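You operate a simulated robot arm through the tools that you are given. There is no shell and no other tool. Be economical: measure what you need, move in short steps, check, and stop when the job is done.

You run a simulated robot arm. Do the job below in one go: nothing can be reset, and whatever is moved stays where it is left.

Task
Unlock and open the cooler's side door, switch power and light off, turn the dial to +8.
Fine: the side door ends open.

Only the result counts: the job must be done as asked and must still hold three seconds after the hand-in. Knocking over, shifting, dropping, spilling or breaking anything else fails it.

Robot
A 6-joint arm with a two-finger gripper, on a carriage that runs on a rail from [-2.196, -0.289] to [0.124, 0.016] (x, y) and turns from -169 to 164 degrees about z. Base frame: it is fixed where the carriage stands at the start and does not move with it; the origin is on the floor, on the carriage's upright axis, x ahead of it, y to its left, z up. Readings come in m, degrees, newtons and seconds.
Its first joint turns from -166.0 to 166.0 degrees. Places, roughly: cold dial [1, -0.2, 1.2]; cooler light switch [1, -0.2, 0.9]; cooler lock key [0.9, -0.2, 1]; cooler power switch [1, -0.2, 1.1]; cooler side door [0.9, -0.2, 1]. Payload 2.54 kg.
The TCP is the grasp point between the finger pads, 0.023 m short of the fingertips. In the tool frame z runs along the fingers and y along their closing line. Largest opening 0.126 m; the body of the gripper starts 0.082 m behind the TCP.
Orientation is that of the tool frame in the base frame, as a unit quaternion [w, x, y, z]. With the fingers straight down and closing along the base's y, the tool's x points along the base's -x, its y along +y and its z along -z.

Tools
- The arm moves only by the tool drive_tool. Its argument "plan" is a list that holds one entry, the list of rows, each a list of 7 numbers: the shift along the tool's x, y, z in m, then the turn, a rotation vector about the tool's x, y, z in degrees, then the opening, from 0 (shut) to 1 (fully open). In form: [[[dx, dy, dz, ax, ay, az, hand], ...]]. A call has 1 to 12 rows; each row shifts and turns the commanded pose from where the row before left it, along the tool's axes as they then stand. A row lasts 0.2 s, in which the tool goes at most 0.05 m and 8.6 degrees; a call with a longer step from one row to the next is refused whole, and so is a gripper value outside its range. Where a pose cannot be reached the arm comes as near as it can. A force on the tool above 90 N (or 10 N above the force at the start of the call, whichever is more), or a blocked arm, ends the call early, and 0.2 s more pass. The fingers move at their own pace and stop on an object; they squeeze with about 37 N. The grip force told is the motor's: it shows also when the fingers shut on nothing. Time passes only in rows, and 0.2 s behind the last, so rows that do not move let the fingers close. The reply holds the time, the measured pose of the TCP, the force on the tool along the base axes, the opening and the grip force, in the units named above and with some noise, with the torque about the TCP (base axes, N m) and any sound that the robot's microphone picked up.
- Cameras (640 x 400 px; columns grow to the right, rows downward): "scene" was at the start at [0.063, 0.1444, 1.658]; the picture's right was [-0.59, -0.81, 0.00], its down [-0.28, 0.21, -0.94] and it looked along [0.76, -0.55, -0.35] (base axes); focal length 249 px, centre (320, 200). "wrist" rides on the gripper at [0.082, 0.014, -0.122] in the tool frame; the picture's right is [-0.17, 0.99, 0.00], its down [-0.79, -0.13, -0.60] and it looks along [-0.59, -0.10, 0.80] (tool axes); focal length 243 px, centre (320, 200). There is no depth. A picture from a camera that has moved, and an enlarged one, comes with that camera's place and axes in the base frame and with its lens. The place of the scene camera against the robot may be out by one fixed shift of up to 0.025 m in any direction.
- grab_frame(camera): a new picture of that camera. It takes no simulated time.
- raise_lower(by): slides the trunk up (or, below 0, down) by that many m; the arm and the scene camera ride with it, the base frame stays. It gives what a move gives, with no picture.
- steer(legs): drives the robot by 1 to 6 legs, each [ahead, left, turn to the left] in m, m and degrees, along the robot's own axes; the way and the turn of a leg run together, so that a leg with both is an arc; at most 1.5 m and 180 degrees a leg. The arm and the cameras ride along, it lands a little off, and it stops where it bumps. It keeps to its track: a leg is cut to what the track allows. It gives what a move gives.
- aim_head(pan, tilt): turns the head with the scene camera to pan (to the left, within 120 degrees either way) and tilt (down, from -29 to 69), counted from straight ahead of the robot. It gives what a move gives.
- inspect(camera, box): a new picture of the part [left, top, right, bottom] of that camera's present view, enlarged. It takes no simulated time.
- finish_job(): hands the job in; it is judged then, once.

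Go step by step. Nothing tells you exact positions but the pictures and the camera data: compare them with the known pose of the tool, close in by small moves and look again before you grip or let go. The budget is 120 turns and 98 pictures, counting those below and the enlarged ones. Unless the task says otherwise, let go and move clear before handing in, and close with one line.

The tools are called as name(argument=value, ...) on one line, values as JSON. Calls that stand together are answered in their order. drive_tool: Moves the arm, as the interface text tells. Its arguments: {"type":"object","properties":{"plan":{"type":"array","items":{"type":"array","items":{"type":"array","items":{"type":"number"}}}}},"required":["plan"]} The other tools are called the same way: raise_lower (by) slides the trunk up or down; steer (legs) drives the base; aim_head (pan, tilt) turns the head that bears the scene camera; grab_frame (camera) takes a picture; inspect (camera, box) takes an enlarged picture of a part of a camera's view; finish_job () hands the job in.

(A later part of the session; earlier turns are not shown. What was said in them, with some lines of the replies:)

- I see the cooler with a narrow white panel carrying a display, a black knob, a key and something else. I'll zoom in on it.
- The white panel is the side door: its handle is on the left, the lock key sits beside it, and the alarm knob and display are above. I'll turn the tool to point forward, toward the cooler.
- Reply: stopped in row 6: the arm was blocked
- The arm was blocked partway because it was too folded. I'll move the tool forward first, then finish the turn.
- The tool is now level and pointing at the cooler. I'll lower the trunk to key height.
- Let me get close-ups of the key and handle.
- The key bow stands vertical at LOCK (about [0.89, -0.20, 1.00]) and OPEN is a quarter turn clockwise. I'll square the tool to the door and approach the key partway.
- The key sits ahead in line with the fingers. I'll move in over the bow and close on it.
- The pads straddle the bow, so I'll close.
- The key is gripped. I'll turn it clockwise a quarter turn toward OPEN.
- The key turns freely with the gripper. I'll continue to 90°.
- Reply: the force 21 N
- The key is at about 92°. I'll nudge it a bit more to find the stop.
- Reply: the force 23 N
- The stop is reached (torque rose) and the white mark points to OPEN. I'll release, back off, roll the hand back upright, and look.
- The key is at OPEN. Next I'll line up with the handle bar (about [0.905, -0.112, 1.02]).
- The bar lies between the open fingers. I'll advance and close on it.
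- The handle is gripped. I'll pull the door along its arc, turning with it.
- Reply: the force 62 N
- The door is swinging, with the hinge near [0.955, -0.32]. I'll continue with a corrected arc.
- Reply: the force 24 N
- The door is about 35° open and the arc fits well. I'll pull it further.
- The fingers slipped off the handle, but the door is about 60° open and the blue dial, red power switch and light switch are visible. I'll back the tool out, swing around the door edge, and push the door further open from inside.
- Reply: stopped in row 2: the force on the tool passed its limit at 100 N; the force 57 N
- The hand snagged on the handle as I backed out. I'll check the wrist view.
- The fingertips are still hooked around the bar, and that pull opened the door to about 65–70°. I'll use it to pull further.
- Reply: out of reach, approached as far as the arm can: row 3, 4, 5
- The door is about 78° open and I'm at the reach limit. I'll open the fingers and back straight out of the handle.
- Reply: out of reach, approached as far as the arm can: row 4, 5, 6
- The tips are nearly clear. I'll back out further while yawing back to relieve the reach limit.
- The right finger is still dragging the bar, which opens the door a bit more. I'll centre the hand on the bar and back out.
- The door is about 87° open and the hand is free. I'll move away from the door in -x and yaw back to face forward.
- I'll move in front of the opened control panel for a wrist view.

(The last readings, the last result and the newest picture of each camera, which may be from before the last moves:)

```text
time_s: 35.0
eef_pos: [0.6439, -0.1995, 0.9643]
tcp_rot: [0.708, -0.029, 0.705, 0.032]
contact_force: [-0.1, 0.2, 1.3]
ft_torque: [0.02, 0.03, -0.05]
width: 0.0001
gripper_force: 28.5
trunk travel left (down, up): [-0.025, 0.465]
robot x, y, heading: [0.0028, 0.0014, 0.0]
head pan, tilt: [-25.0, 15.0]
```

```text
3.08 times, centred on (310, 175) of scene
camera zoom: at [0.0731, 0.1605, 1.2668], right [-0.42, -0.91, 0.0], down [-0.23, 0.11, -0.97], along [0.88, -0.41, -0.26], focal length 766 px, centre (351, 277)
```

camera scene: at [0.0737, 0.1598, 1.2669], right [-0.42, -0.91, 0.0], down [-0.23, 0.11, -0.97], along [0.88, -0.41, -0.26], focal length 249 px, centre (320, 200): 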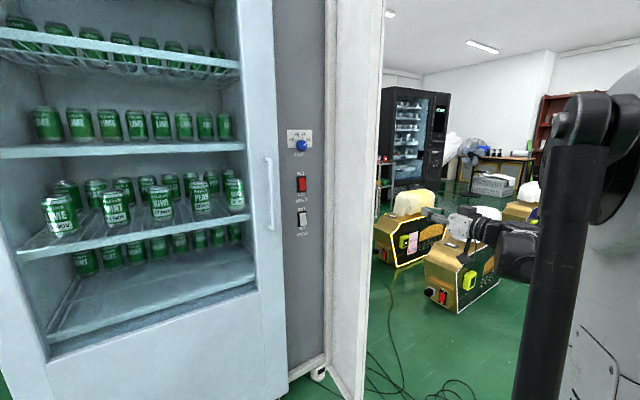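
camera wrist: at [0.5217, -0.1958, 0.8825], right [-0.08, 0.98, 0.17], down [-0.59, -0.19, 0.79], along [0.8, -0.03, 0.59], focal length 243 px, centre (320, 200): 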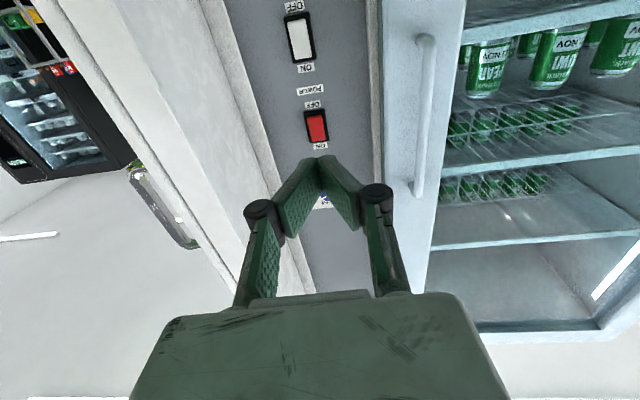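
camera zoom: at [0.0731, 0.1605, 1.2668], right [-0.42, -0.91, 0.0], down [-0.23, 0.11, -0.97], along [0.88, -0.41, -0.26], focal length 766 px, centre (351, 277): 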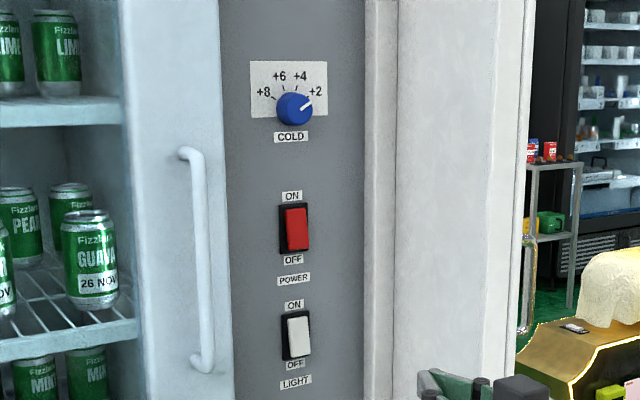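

The switches are rockers (ON at top, OFF at bottom), both ON, at about [0.99, -0.19, 1.05] and [0.99, -0.19, 0.90]. I'll move closer to triangulate.

drive_tool(plan=[[[0, -0.01, 0.04, 0, 0, 0, 0], [0, 0, 0.04, 0, 0, 0, 0], [0, 0, 0.04, 0, 0, 0, 0], [0, 0, 0.04, 0, 0, 0, 0], [0, 0, 0.04, 0, 0, 0, 0]]])

grab_frame(camera="wrist")

inspect(camera="wrist", box=[240, 30, 400, 180])

```text
time_s: 36.2
eef_pos: [0.8411, -0.1907, 0.9664]
tcp_rot: [0.708, -0.028, 0.705, 0.032]
contact_force: [0.3, -0.1, -0.1]
ft_torque: [0.0, 0.01, -0.01]
width: 0.0
gripper_force: 28.2
trunk travel left (down, up): [-0.025, 0.465]
robot x, y, heading: [-0.0018, 0.002, -0.1]
head pan, tilt: [-25.0, 15.0]
```

```text
59 pictures are left
camera wrist: at [0.7194, -0.1867, 0.8851], right [-0.08, 0.98, 0.17], down [-0.59, -0.19, 0.79], along [0.8, -0.03, 0.59], focal length 243 px, centre (320, 200)
```

wrist: 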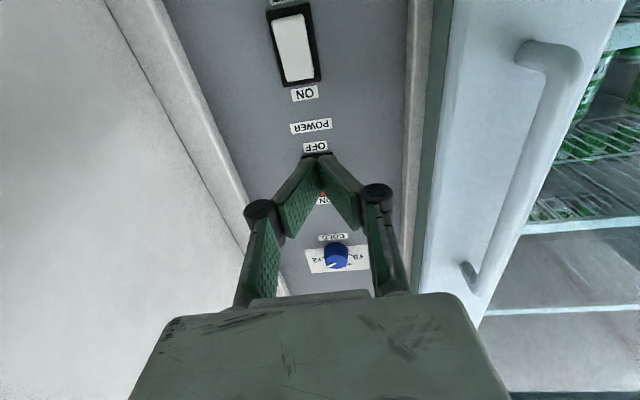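

```text
2.67 times, centred on (320, 105) of wrist
camera zoom: at [0.7194, -0.1867, 0.8851], right [-0.08, 0.98, 0.17], down [-0.59, -0.19, 0.79], along [0.8, -0.03, 0.59], focal length 647 px, centre (320, 453)
```

zoom: 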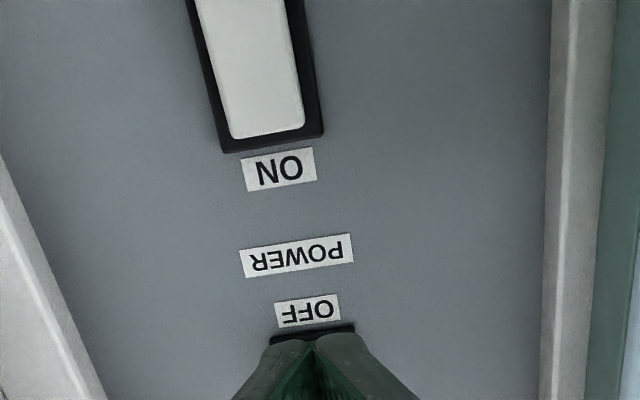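

Panel plane is at x≈0.989, the power rocker is centred near z≈1.046, and the light rocker near z≈0.90. I'll line up on the lower (OFF) half of the power rocker.

drive_tool(plan=[[[-0.03, -0.009, 0, 0, 0, 0, 0], [-0.03, 0, 0, 0, 0, 0, 0], [0, 0, 0.03, 0, 0, 0, 0], [0, 0, 0.03, 0, 0, 0, 0], [0, 0, 0.028, 0, 0, 0, 0]]])

inspect(camera="scene", box=[270, 110, 350, 240])

grab_frame(camera="wrist")

```text
time_s: 37.4
eef_pos: [0.9329, -0.1943, 1.0266]
tcp_rot: [0.708, -0.028, 0.705, 0.031]
contact_force: [-0.4, -0.4, 0.6]
ft_torque: [0.05, 0.02, -0.01]
width: 0.0
gripper_force: 28.4
trunk travel left (down, up): [-0.025, 0.465]
robot x, y, heading: [0.0033, 0.0012, -0.0]
head pan, tilt: [-25.0, 15.0]
```

```text
3.08 times, centred on (310, 175) of scene
camera zoom: at [0.0731, 0.1604, 1.2668], right [-0.42, -0.91, 0.0], down [-0.23, 0.11, -0.97], along [0.88, -0.41, -0.26], focal length 766 px, centre (351, 277)
```

zoom: 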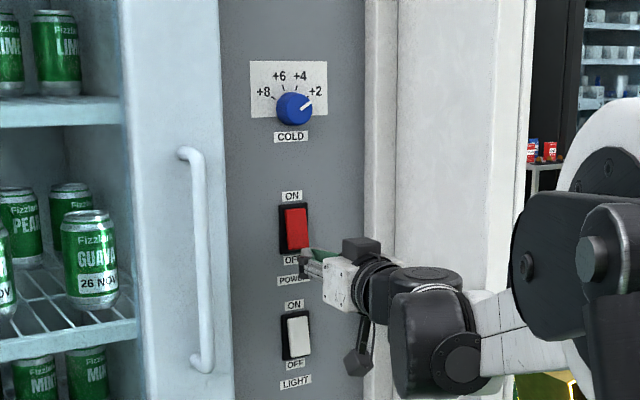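

```text
56 pictures are left
camera wrist: at [0.811, -0.1902, 0.9449], right [-0.08, 0.98, 0.17], down [-0.59, -0.19, 0.79], along [0.8, -0.03, 0.59], focal length 243 px, centre (320, 200)
```

wrist: 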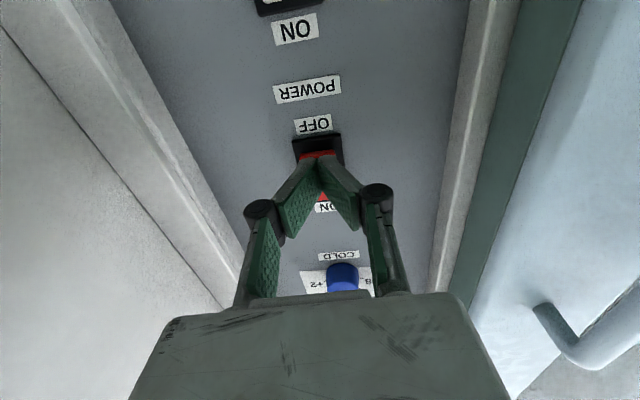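

The tip is aligned just below the rocker's lower edge. I'll raise it slightly and press in small steps.

drive_tool(plan=[[[-0.005, 0.003, 0.01, 0, 0, 0, 0], [0, 0, 0.008, 0, 0, 0, 0], [0, 0, 0.006, 0, 0, 0, 0], [0, 0, 0.006, 0, 0, 0, 0], [0, 0, 0, 0, 0, 0, 0]]])

inspect(camera="scene", box=[270, 110, 350, 240])

```text
time_s: 38.6
eef_pos: [0.9625, -0.1897, 1.0297]
tcp_rot: [0.708, -0.028, 0.705, 0.032]
contact_force: [-0.5, 0.3, 0.1]
ft_torque: [0.01, 0.03, 0.04]
width: 0.0001
gripper_force: 27.8
trunk travel left (down, up): [-0.025, 0.465]
robot x, y, heading: [0.0014, 0.0026, 0.2]
head pan, tilt: [-25.0, 15.0]
```

```text
3.08 times, centred on (310, 175) of scene
camera zoom: at [0.0736, 0.1603, 1.2668], right [-0.42, -0.91, 0.0], down [-0.23, 0.11, -0.97], along [0.88, -0.41, -0.26], focal length 766 px, centre (351, 277)
```

zoom: 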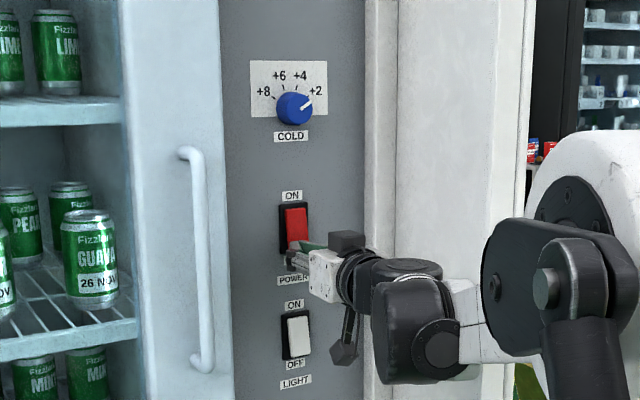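

No contact yet, so I'll continue inching.

drive_tool(plan=[[[-0.002, 0, 0.004, 0, 0, 0, 0], [0, 0, 0.004, 0, 0, 0, 0], [0, 0, 0.003, 0, 0, 0, 0], [0, 0, 0, 0, 0, 0, 0]]])

inspect(camera="scene", box=[290, 160, 330, 220])

inspect(camera="wrist", box=[260, 80, 380, 200])

```text
time_s: 39.6
eef_pos: [0.9693, -0.1869, 1.0327]
tcp_rot: [0.708, -0.028, 0.705, 0.031]
contact_force: [-42.0, 1.8, -16.4]
ft_torque: [-0.14, -0.19, 0.36]
width: 0.006
gripper_force: 28.8
trunk travel left (down, up): [-0.025, 0.465]
robot x, y, heading: [0.0058, 0.0021, 0.2]
head pan, tilt: [-25.0, 15.0]
```

```text
6.67 times, centred on (310, 190) of scene
camera zoom: at [0.0714, 0.1601, 1.2668], right [-0.42, -0.91, 0.0], down [-0.23, 0.11, -0.97], along [0.88, -0.41, -0.26], focal length 1661 px, centre (387, 267)
```

zoom: 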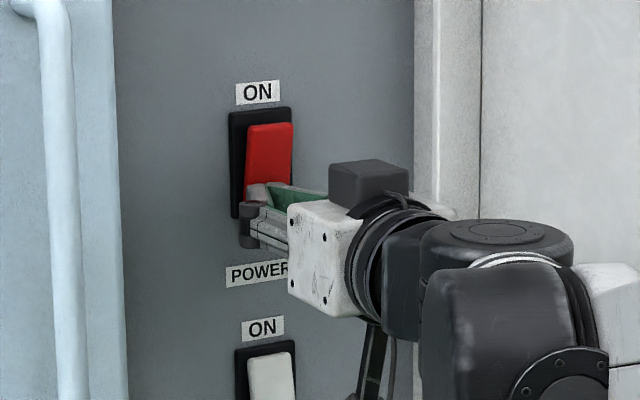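

```text
3.33 times, centred on (320, 140) of wrist
camera zoom: at [0.8481, -0.1846, 0.9504], right [-0.08, 0.98, 0.17], down [-0.59, -0.19, 0.79], along [0.8, -0.03, 0.59], focal length 809 px, centre (320, 400)
```

zoom: 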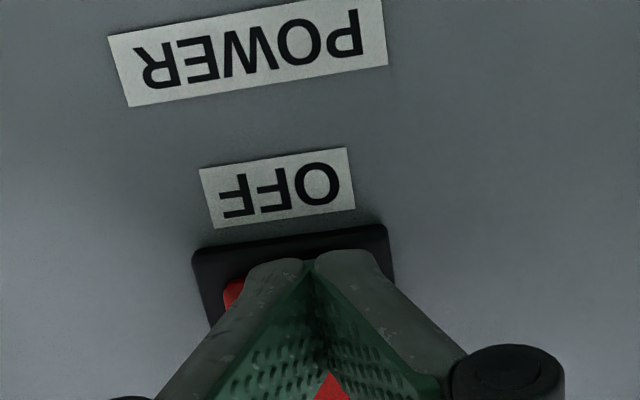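

Contact at 42 N. I'll back off and check whether the rocker flipped.

drive_tool(plan=[[[0, 0, -0.02, 0, 0, 0, 0], [0, 0, -0.04, 0, 0, 0, 0], [0.03, 0, -0.03, 0, 0, 0, 0]]])

inspect(camera="scene", box=[290, 160, 330, 240])

```text
time_s: 40.4
eef_pos: [0.8826, -0.1946, 1.0012]
tcp_rot: [0.708, -0.029, 0.705, 0.033]
contact_force: [0.0, -0.5, -0.2]
ft_torque: [0.0, -0.01, 0.04]
width: 0.0
gripper_force: 27.5
trunk travel left (down, up): [-0.025, 0.465]
robot x, y, heading: [0.0025, -0.0022, 0.1]
head pan, tilt: [-25.0, 15.0]
```

```text
5.00 times, centred on (310, 200) of scene
camera zoom: at [0.0738, 0.1604, 1.2668], right [-0.42, -0.91, 0.0], down [-0.23, 0.11, -0.97], along [0.88, -0.41, -0.26], focal length 1246 px, centre (370, 200)
```

zoom: 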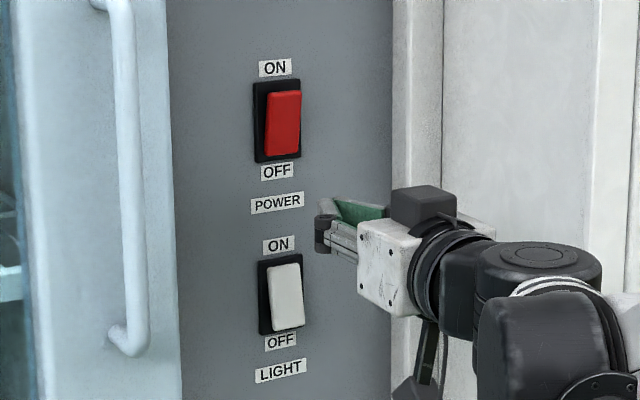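

The power rocker's top now sticks out, so it's OFF. Next is the light rocker, about 0.142 m lower.

drive_tool(plan=[[[0.038, 0, 0, 0, 0, 0, 0], [0.038, 0, 0, 0, 0, 0, 0], [0.036, 0, 0, 0, 0, 0, 0], [0, 0, 0.03, 0, 0, 0, 0], [0, 0, 0.03, 0, 0, 0, 0], [0, 0, 0, 0, 0, 0, 0]]])

grab_frame(camera="wrist")

inspect(camera="scene", box=[290, 160, 330, 240])

```text
time_s: 41.8
eef_pos: [0.9449, -0.1901, 0.8872]
tcp_rot: [0.708, -0.029, 0.705, 0.032]
contact_force: [0.1, 0.0, 0.0]
ft_torque: [-0.03, 0.0, -0.05]
width: 0.0001
gripper_force: 27.9
trunk travel left (down, up): [-0.025, 0.465]
robot x, y, heading: [0.0018, 0.0008, 0.2]
head pan, tilt: [-25.0, 15.0]
```

```text
51 pictures are left
camera wrist: at [0.8219, -0.1863, 0.8056], right [-0.08, 0.98, 0.17], down [-0.59, -0.19, 0.79], along [0.81, -0.03, 0.59], focal length 243 px, centre (320, 200)
```

wrist: 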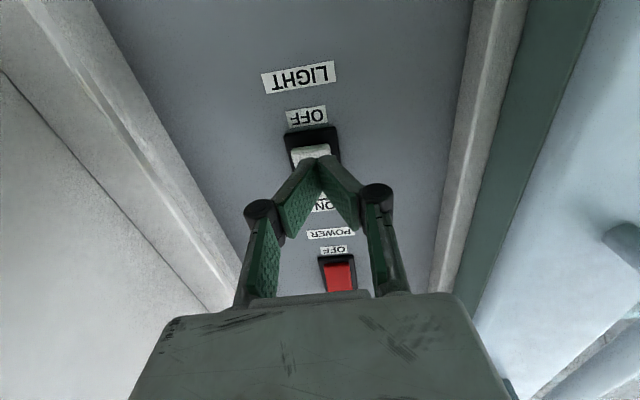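

```text
5.00 times, centred on (310, 200) of scene
camera zoom: at [0.0735, 0.1603, 1.2668], right [-0.42, -0.91, 0.0], down [-0.23, 0.11, -0.97], along [0.88, -0.41, -0.26], focal length 1246 px, centre (370, 200)
```

zoom: 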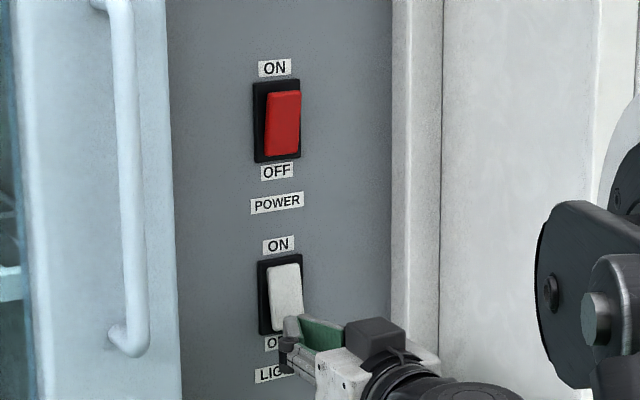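

Aligned with the light rocker's lower half, so I'll press.

drive_tool(plan=[[[0.001, -0.003, 0.009, 0, 0, 0, 0], [0, 0, 0.008, 0, 0, 0, 0], [0, 0, 0.004, 0, 0, 0, 0], [0, 0, 0.004, 0, 0, 0, 0], [0, 0, 0.003, 0, 0, 0, 0], [0, 0, 0, 0, 0, 0, 0]]])

inspect(camera="scene", box=[290, 160, 330, 240])

```text
time_s: 43.2
eef_pos: [0.9687, -0.1916, 0.888]
tcp_rot: [0.708, -0.029, 0.705, 0.032]
contact_force: [-65.7, 7.3, -35.0]
ft_torque: [-0.28, -0.06, 0.63]
width: 0.0059
gripper_force: 28.5
trunk travel left (down, up): [-0.025, 0.465]
robot x, y, heading: [-0.0011, 0.0001, -0.1]
head pan, tilt: [-25.0, 15.0]
```

```text
5.00 times, centred on (310, 200) of scene
camera zoom: at [0.0715, 0.1602, 1.2666], right [-0.42, -0.91, 0.0], down [-0.23, 0.11, -0.97], along [0.88, -0.41, -0.26], focal length 1246 px, centre (370, 200)
```

zoom: 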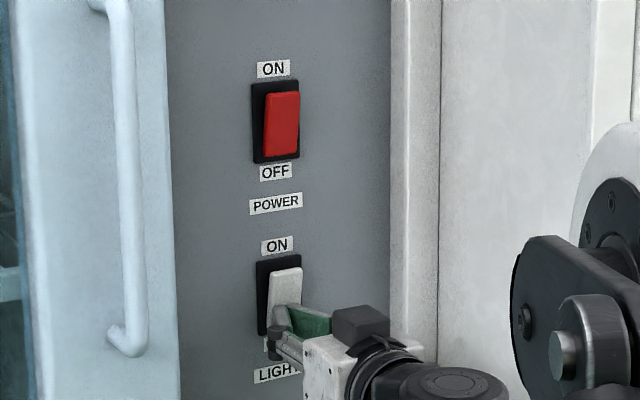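

The light rocker flipped too. I'll back off, raise the trunk to dial height, and check.

drive_tool(plan=[[[0, 0, -0.02, 0, 0, 0, 0], [0, 0, -0.04, 0, 0, 0, 0], [0, 0, -0.045, 0, 0, 0, 0.3]]])

raise_lower(by=0.28)

grab_frame(camera="wrist")

grab_frame(camera="scene")

```text
time_s: 44.0
eef_pos: [0.8695, -0.1981, 0.8883]
tcp_rot: [0.708, -0.028, 0.705, 0.031]
contact_force: [0.5, -0.1, -1.0]
ft_torque: [-0.02, -0.06, -0.01]
width: 0.0379
gripper_force: 0.0
trunk travel left (down, up): [-0.025, 0.465]
robot x, y, heading: [-0.0014, 0.0004, 0.3]
head pan, tilt: [-25.0, 15.0]
```

```text
time_s: 46.8
eef_pos: [0.8693, -0.1966, 1.1679]
tcp_rot: [0.708, -0.029, 0.705, 0.032]
contact_force: [-0.6, -0.5, 1.0]
ft_torque: [0.01, -0.02, -0.02]
width: 0.0377
gripper_force: 0.1
trunk travel left (down, up): [-0.305, 0.185]
robot x, y, heading: [0.0002, -0.0003, -0.2]
head pan, tilt: [-25.0, 15.0]
```

```text
48 pictures are left
camera wrist: at [0.7475, -0.1942, 1.0866], right [-0.08, 0.98, 0.17], down [-0.59, -0.19, 0.79], along [0.81, -0.03, 0.59], focal length 243 px, centre (320, 200)
```

wrist: 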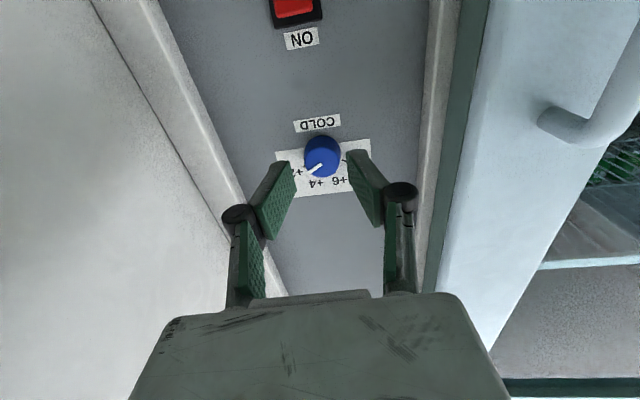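

```text
47 pictures are left
camera scene: at [0.0736, 0.1603, 1.5467], right [-0.42, -0.91, 0.0], down [-0.23, 0.11, -0.97], along [0.88, -0.41, -0.26], focal length 249 px, centre (320, 200)
```

scene: 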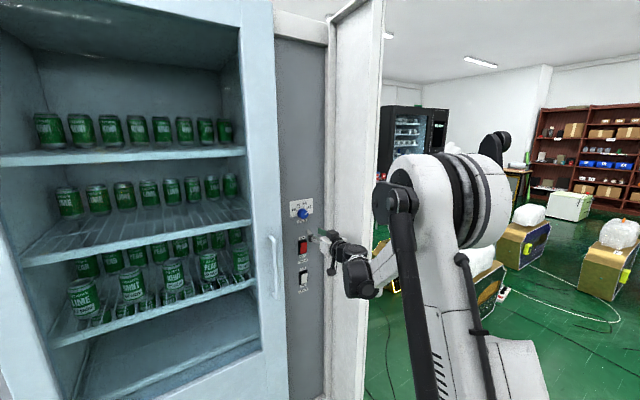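

The cooler's interior lighting is out. Now I'll look closely at the dial.

inspect(camera="wrist", box=[265, 105, 385, 205])

inspect(camera="scene", box=[280, 190, 330, 300])

```text
4.00 times, centred on (325, 155) of wrist
camera zoom: at [0.7475, -0.1942, 1.0866], right [-0.08, 0.98, 0.17], down [-0.59, -0.19, 0.79], along [0.81, -0.03, 0.59], focal length 970 px, centre (300, 380)
```

zoom: 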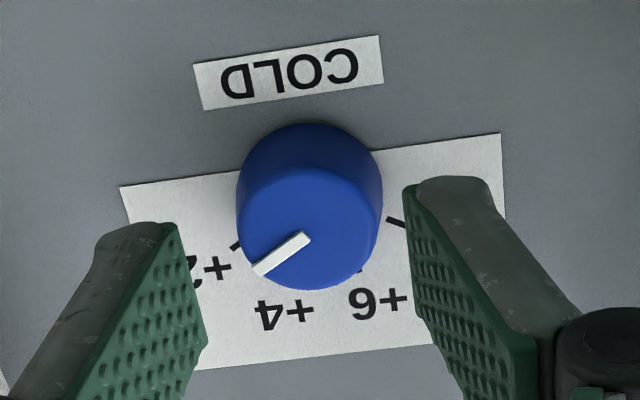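

```text
3.64 times, centred on (305, 245) of scene
camera zoom: at [0.0736, 0.1603, 1.5467], right [-0.42, -0.91, 0.0], down [-0.23, 0.11, -0.97], along [0.88, -0.41, -0.26], focal length 906 px, centre (374, 36)
```

zoom: 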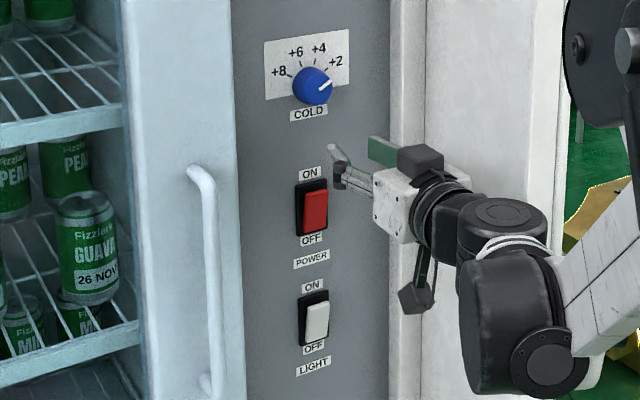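

Both switches read OFF. The dial axis is around [y -0.19, z 1.20] and the ticks are 40° apart, so +2 to +8 is 120° counter-clockwise. I'll pre-roll the hand +60° and line up.

drive_tool(plan=[[[-0.032, -0.0035, 0, 0, 0, 0, 0.5], [0, 0, 0.03, 0, 0, 7.5, 0.5], [0, 0, 0, 0, 0, 7.5, 0.5], [0, 0, 0, 0, 0, 7.5, 0.5], [0, 0, 0, 0, 0, 7.5, 0.5], [0, 0, 0, 0, 0, 7.5, 0.5], [0, 0, 0, 0, 0, 7.5, 0.5], [0, 0, 0, 0, 0, 7.5, 0.5], [0, 0, 0, 0, 0, 7.5, 0.5], [0, 0, 0, 0, 0, 0, 0.5]]])

grab_frame(camera="wrist")

inspect(camera="scene", box=[280, 190, 330, 300])

```text
time_s: 49.0
eef_pos: [0.8995, -0.1995, 1.2003]
tcp_rot: [0.597, 0.329, 0.624, 0.381]
contact_force: [-0.1, 0.4, -0.2]
ft_torque: [0.0, -0.03, -0.02]
width: 0.063
gripper_force: 0.0
trunk travel left (down, up): [-0.305, 0.185]
robot x, y, heading: [-0.0011, 0.0022, 0.2]
head pan, tilt: [-25.0, 15.0]
```

```text
44 pictures are left
camera wrist: at [0.7721, -0.132, 1.1722], right [-0.03, 0.34, 0.94], down [-0.53, -0.8, 0.27], along [0.85, -0.49, 0.21], focal length 243 px, centre (320, 200)
```

wrist: 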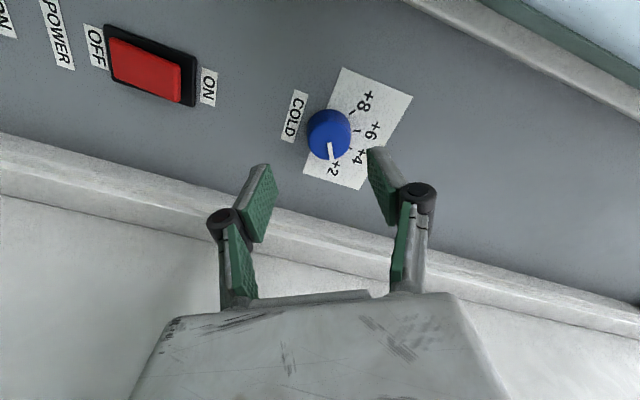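

```text
3.64 times, centred on (305, 245) of scene
camera zoom: at [0.0736, 0.1603, 1.5468], right [-0.42, -0.91, 0.0], down [-0.23, 0.11, -0.97], along [0.88, -0.41, -0.26], focal length 906 px, centre (374, 36)
```

zoom: 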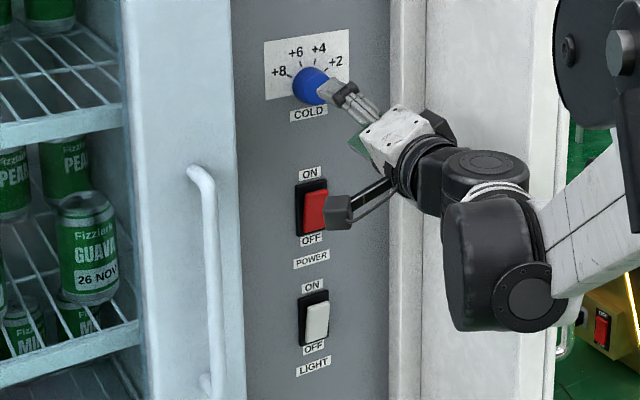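

Refining: the panel is nearer x≈1.0 and the dial axis is about (y -0.190, z 1.207). I'll adjust and move in partway.

drive_tool(plan=[[[-0.001, 0.0075, 0.015, 0, 0, 0, 0.5], [0, 0, 0.015, 0, 0, 0, 0.5], [0, 0, 0, 0, 0, 0, 0.5]]])

inspect(camera="wrist", box=[220, 80, 420, 240])

```text
time_s: 49.8
eef_pos: [0.9308, -0.1944, 1.2085]
tcp_rot: [0.598, 0.327, 0.625, 0.381]
contact_force: [0.1, -0.3, 0.7]
ft_torque: [0.02, 0.0, 0.0]
width: 0.0626
gripper_force: 0.0
trunk travel left (down, up): [-0.305, 0.185]
robot x, y, heading: [0.0007, 0.0016, -0.1]
head pan, tilt: [-25.0, 15.0]
```

```text
2.50 times, centred on (320, 160) of wrist
camera zoom: at [0.8025, -0.1264, 1.1799], right [-0.03, 0.34, 0.94], down [-0.53, -0.8, 0.27], along [0.85, -0.49, 0.21], focal length 606 px, centre (320, 300)
```

zoom: 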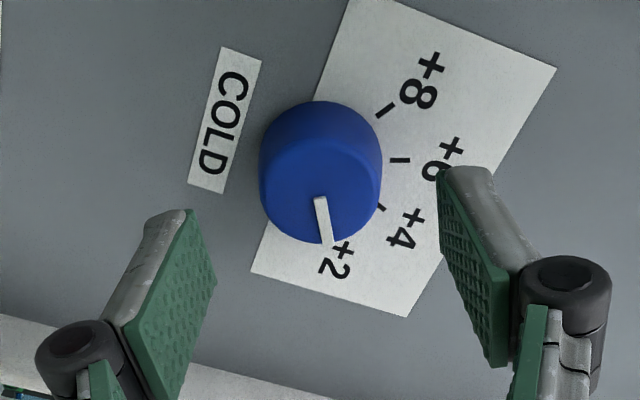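

Well centred: the knob face is about 4 cm ahead of the TCP. I'll advance and grip.

drive_tool(plan=[[[0, 0, 0.018, 0, 0, 0, 0.5], [0, 0, 0.016, 0, 0, 0, 0.45], [0, 0, 0, 0, 0, 0, 0.2], [0, 0, 0, 0, 0, 0, 0], [0, 0, 0, 0, 0, 0, 0]]])

inspect(camera="wrist", box=[220, 80, 420, 240])

```text
time_s: 51.0
eef_pos: [0.9635, -0.1911, 1.2083]
tcp_rot: [0.598, 0.328, 0.624, 0.381]
contact_force: [2.6, -1.8, -5.4]
ft_torque: [0.02, 0.01, -0.3]
width: 0.0384
gripper_force: 44.8
trunk travel left (down, up): [-0.305, 0.185]
robot x, y, heading: [0.0007, -0.0005, -0.0]
head pan, tilt: [-25.0, 15.0]
```

```text
2.50 times, centred on (320, 160) of wrist
camera zoom: at [0.8367, -0.1242, 1.1797], right [-0.03, 0.34, 0.94], down [-0.53, -0.8, 0.27], along [0.85, -0.49, 0.21], focal length 606 px, centre (320, 300)
```

zoom: 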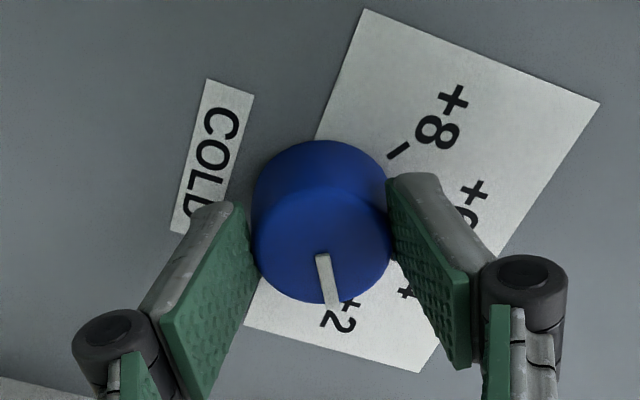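

The knob is gripped with the pointer at +2. I'll turn it counter-clockwise 60° first.

drive_tool(plan=[[[0, 0, 0, 0, 0, -7.5, 0], [0, 0, 0, 0, 0, -7.5, 0], [0, 0, 0, 0, 0, -7.5, 0], [0, 0, 0, 0, 0, -7.5, 0], [0, 0, 0, 0, 0, -7.5, 0], [0, 0, 0, 0, 0, -7.5, 0], [0, 0, 0, 0, 0, -7.5, 0], [0, 0, 0, 0, 0, -7.5, 0]]])

inspect(camera="wrist", box=[220, 80, 420, 240])

```text
time_s: 52.8
eef_pos: [0.9641, -0.1947, 1.2062]
tcp_rot: [0.708, -0.028, 0.705, 0.031]
contact_force: [6.5, -19.9, -12.9]
ft_torque: [0.15, -0.28, -0.45]
width: 0.0384
gripper_force: 45.3
trunk travel left (down, up): [-0.305, 0.185]
robot x, y, heading: [0.0008, -0.0013, -0.3]
head pan, tilt: [-25.0, 15.0]
```

```text
2.50 times, centred on (320, 160) of wrist
camera zoom: at [0.842, -0.1906, 1.1252], right [-0.08, 0.98, 0.17], down [-0.59, -0.19, 0.79], along [0.81, -0.04, 0.59], focal length 606 px, centre (320, 300)
```

zoom: 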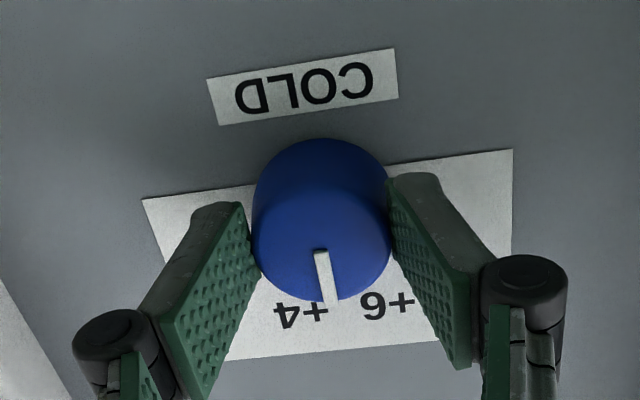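

The pointer is halfway and follows the hand. I'll turn the remaining 60°.

drive_tool(plan=[[[0.001, -0.003, 0, 0, 0, -7.5, 0], [0, 0, 0, 0, 0, -7.5, 0], [0, 0, 0, 0, 0, -7.5, 0], [0, 0, 0, 0, 0, -7.5, 0], [0, 0, 0, 0, 0, -7.5, 0], [0, 0, 0, 0, 0, -7.5, 0], [0, 0, 0, 0, 0, -7.5, 0], [0, 0, 0, 0, 0, -7.5, 0], [0, 0, 0, 0, 0, 0, 0]]])

inspect(camera="wrist", box=[220, 80, 420, 240])

inspect(camera="scene", box=[280, 190, 330, 300])

```text
time_s: 54.8
eef_pos: [0.9604, -0.1976, 1.2079]
tcp_rot: [0.629, -0.375, 0.597, -0.327]
contact_force: [19.6, -34.0, 37.7]
ft_torque: [0.35, -0.55, -0.71]
width: 0.0376
gripper_force: 45.0
trunk travel left (down, up): [-0.305, 0.185]
robot x, y, heading: [0.0023, 0.0005, 0.3]
head pan, tilt: [-25.0, 15.0]
```

```text
2.50 times, centred on (320, 160) of wrist
camera zoom: at [0.8463, -0.2712, 1.1548], right [-0.05, 0.64, -0.77], down [-0.65, 0.56, 0.51], along [0.76, 0.52, 0.39], focal length 606 px, centre (320, 300)
```

zoom: 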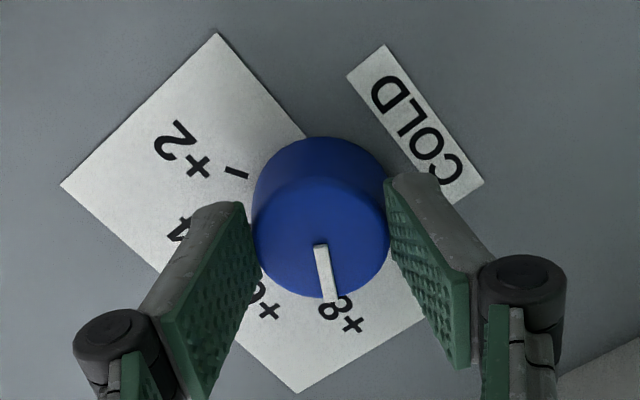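

```text
3.64 times, centred on (305, 245) of scene
camera zoom: at [0.0722, 0.1574, 1.5474], right [-0.42, -0.91, 0.0], down [-0.23, 0.11, -0.97], along [0.88, -0.41, -0.26], focal length 906 px, centre (374, 36)
```

zoom: 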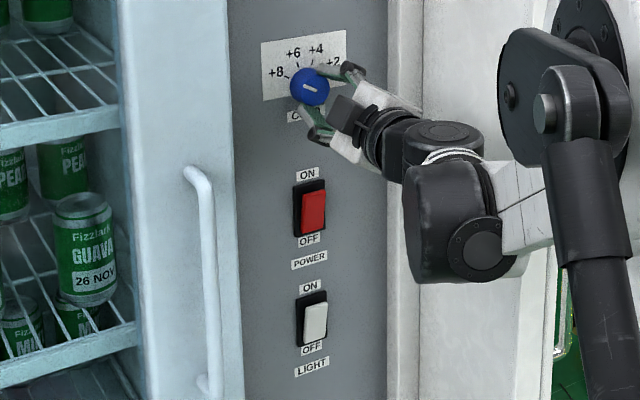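

The pointer appears at +8. I'll release, back out, and verify.

drive_tool(plan=[[[0, 0, 0, 0, 0, 0, 0.15], [0, 0, 0, 0, 0, 0, 0.5], [0, 0, 0, 0, 0, 0, 0.5], [0, 0, -0.03, 0, 0, 0, 0.5], [0, 0, -0.04, 0, 0, 0, 0.5]]])

grab_frame(camera="wrist")

inspect(camera="wrist", box=[240, 60, 400, 190])

inspect(camera="scene", box=[280, 190, 330, 240])

```text
time_s: 56.0
eef_pos: [0.8929, -0.1979, 1.2055]
tcp_rot: [0.629, -0.377, 0.596, -0.326]
contact_force: [-0.6, 0.4, -0.5]
ft_torque: [0.02, -0.04, -0.01]
width: 0.063
gripper_force: 0.0
trunk travel left (down, up): [-0.305, 0.185]
robot x, y, heading: [-0.0024, 0.0002, -0.0]
head pan, tilt: [-25.0, 15.0]
```

```text
37 pictures are left
camera wrist: at [0.7766, -0.2726, 1.1516], right [-0.05, 0.64, -0.77], down [-0.65, 0.56, 0.51], along [0.76, 0.53, 0.39], focal length 243 px, centre (320, 200)
```

wrist: 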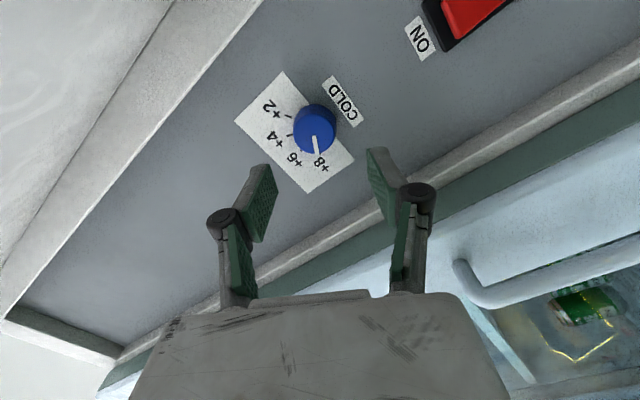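

```text
3.08 times, centred on (320, 125) of wrist
camera zoom: at [0.7766, -0.2726, 1.1516], right [-0.05, 0.64, -0.77], down [-0.65, 0.56, 0.51], along [0.76, 0.53, 0.39], focal length 746 px, centre (320, 431)
```

zoom: 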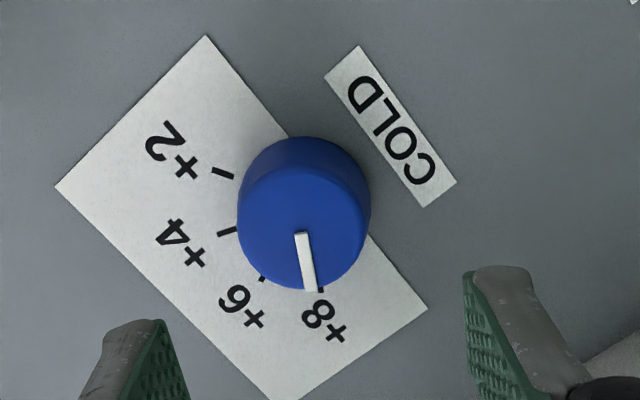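

```text
8.00 times, centred on (305, 215) of scene
camera zoom: at [0.0736, 0.1603, 1.5468], right [-0.42, -0.91, 0.0], down [-0.23, 0.11, -0.97], along [0.88, -0.41, -0.26], focal length 1993 px, centre (440, 80)
```

zoom: 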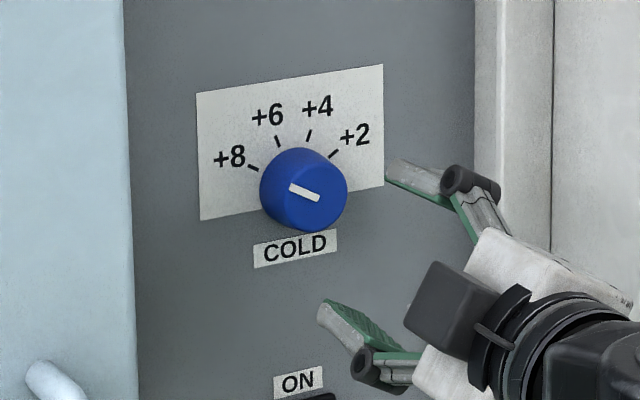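

The pointer lines up with +8, and both switches are OFF. I'll move clear and do a final overall check.

drive_tool(plan=[[[0, 0, -0.04, 0, 0, 0, 0.5], [0, 0, -0.04, 0, 0, 0, 0.5], [0, 0, -0.04, 0, 0, 0, 0.5], [0, 0, -0.04, 0, 0, 0, 0.5], [0, 0, 0, 0, 0, 0, 0.5]]])

grab_frame(camera="scene")

inspect(camera="scene", box=[275, 190, 335, 300])

```text
time_s: 57.2
eef_pos: [0.7331, -0.2114, 1.2075]
tcp_rot: [0.629, -0.378, 0.596, -0.326]
contact_force: [0.2, -0.2, 0.9]
ft_torque: [0.0, 0.01, 0.05]
width: 0.0629
gripper_force: 0.1
trunk travel left (down, up): [-0.305, 0.185]
robot x, y, heading: [0.0053, -0.002, 0.1]
head pan, tilt: [-25.0, 15.0]
```

```text
34 pictures are left
camera scene: at [0.0731, 0.1605, 1.5468], right [-0.42, -0.91, 0.0], down [-0.23, 0.11, -0.97], along [0.88, -0.41, -0.26], focal length 249 px, centre (320, 200)
```

scene: 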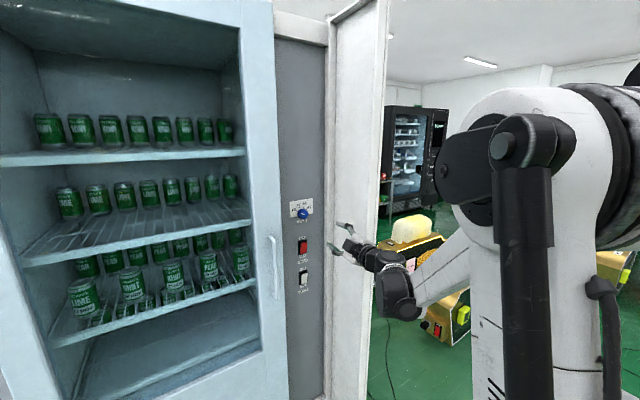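

```text
3.64 times, centred on (305, 245) of scene
camera zoom: at [0.0731, 0.1605, 1.5468], right [-0.42, -0.91, 0.0], down [-0.23, 0.11, -0.97], along [0.88, -0.41, -0.26], focal length 906 px, centre (374, 36)
```

zoom: 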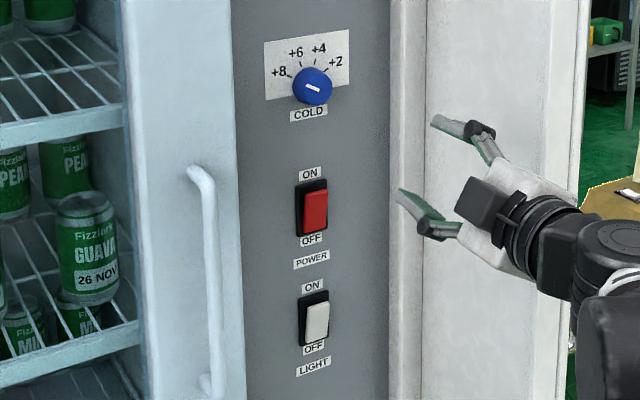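

The door stands open, both rockers are OFF, the dial reads +8, and the hand is clear, so I'm handing in.

finish_job()

```text
The job is handed in.
```

The cooler's side door is unlocked and open, power and light are switched off, and the dial points to +8. I checked all of this in the last pictures, with the arm clear, and handed the job in.
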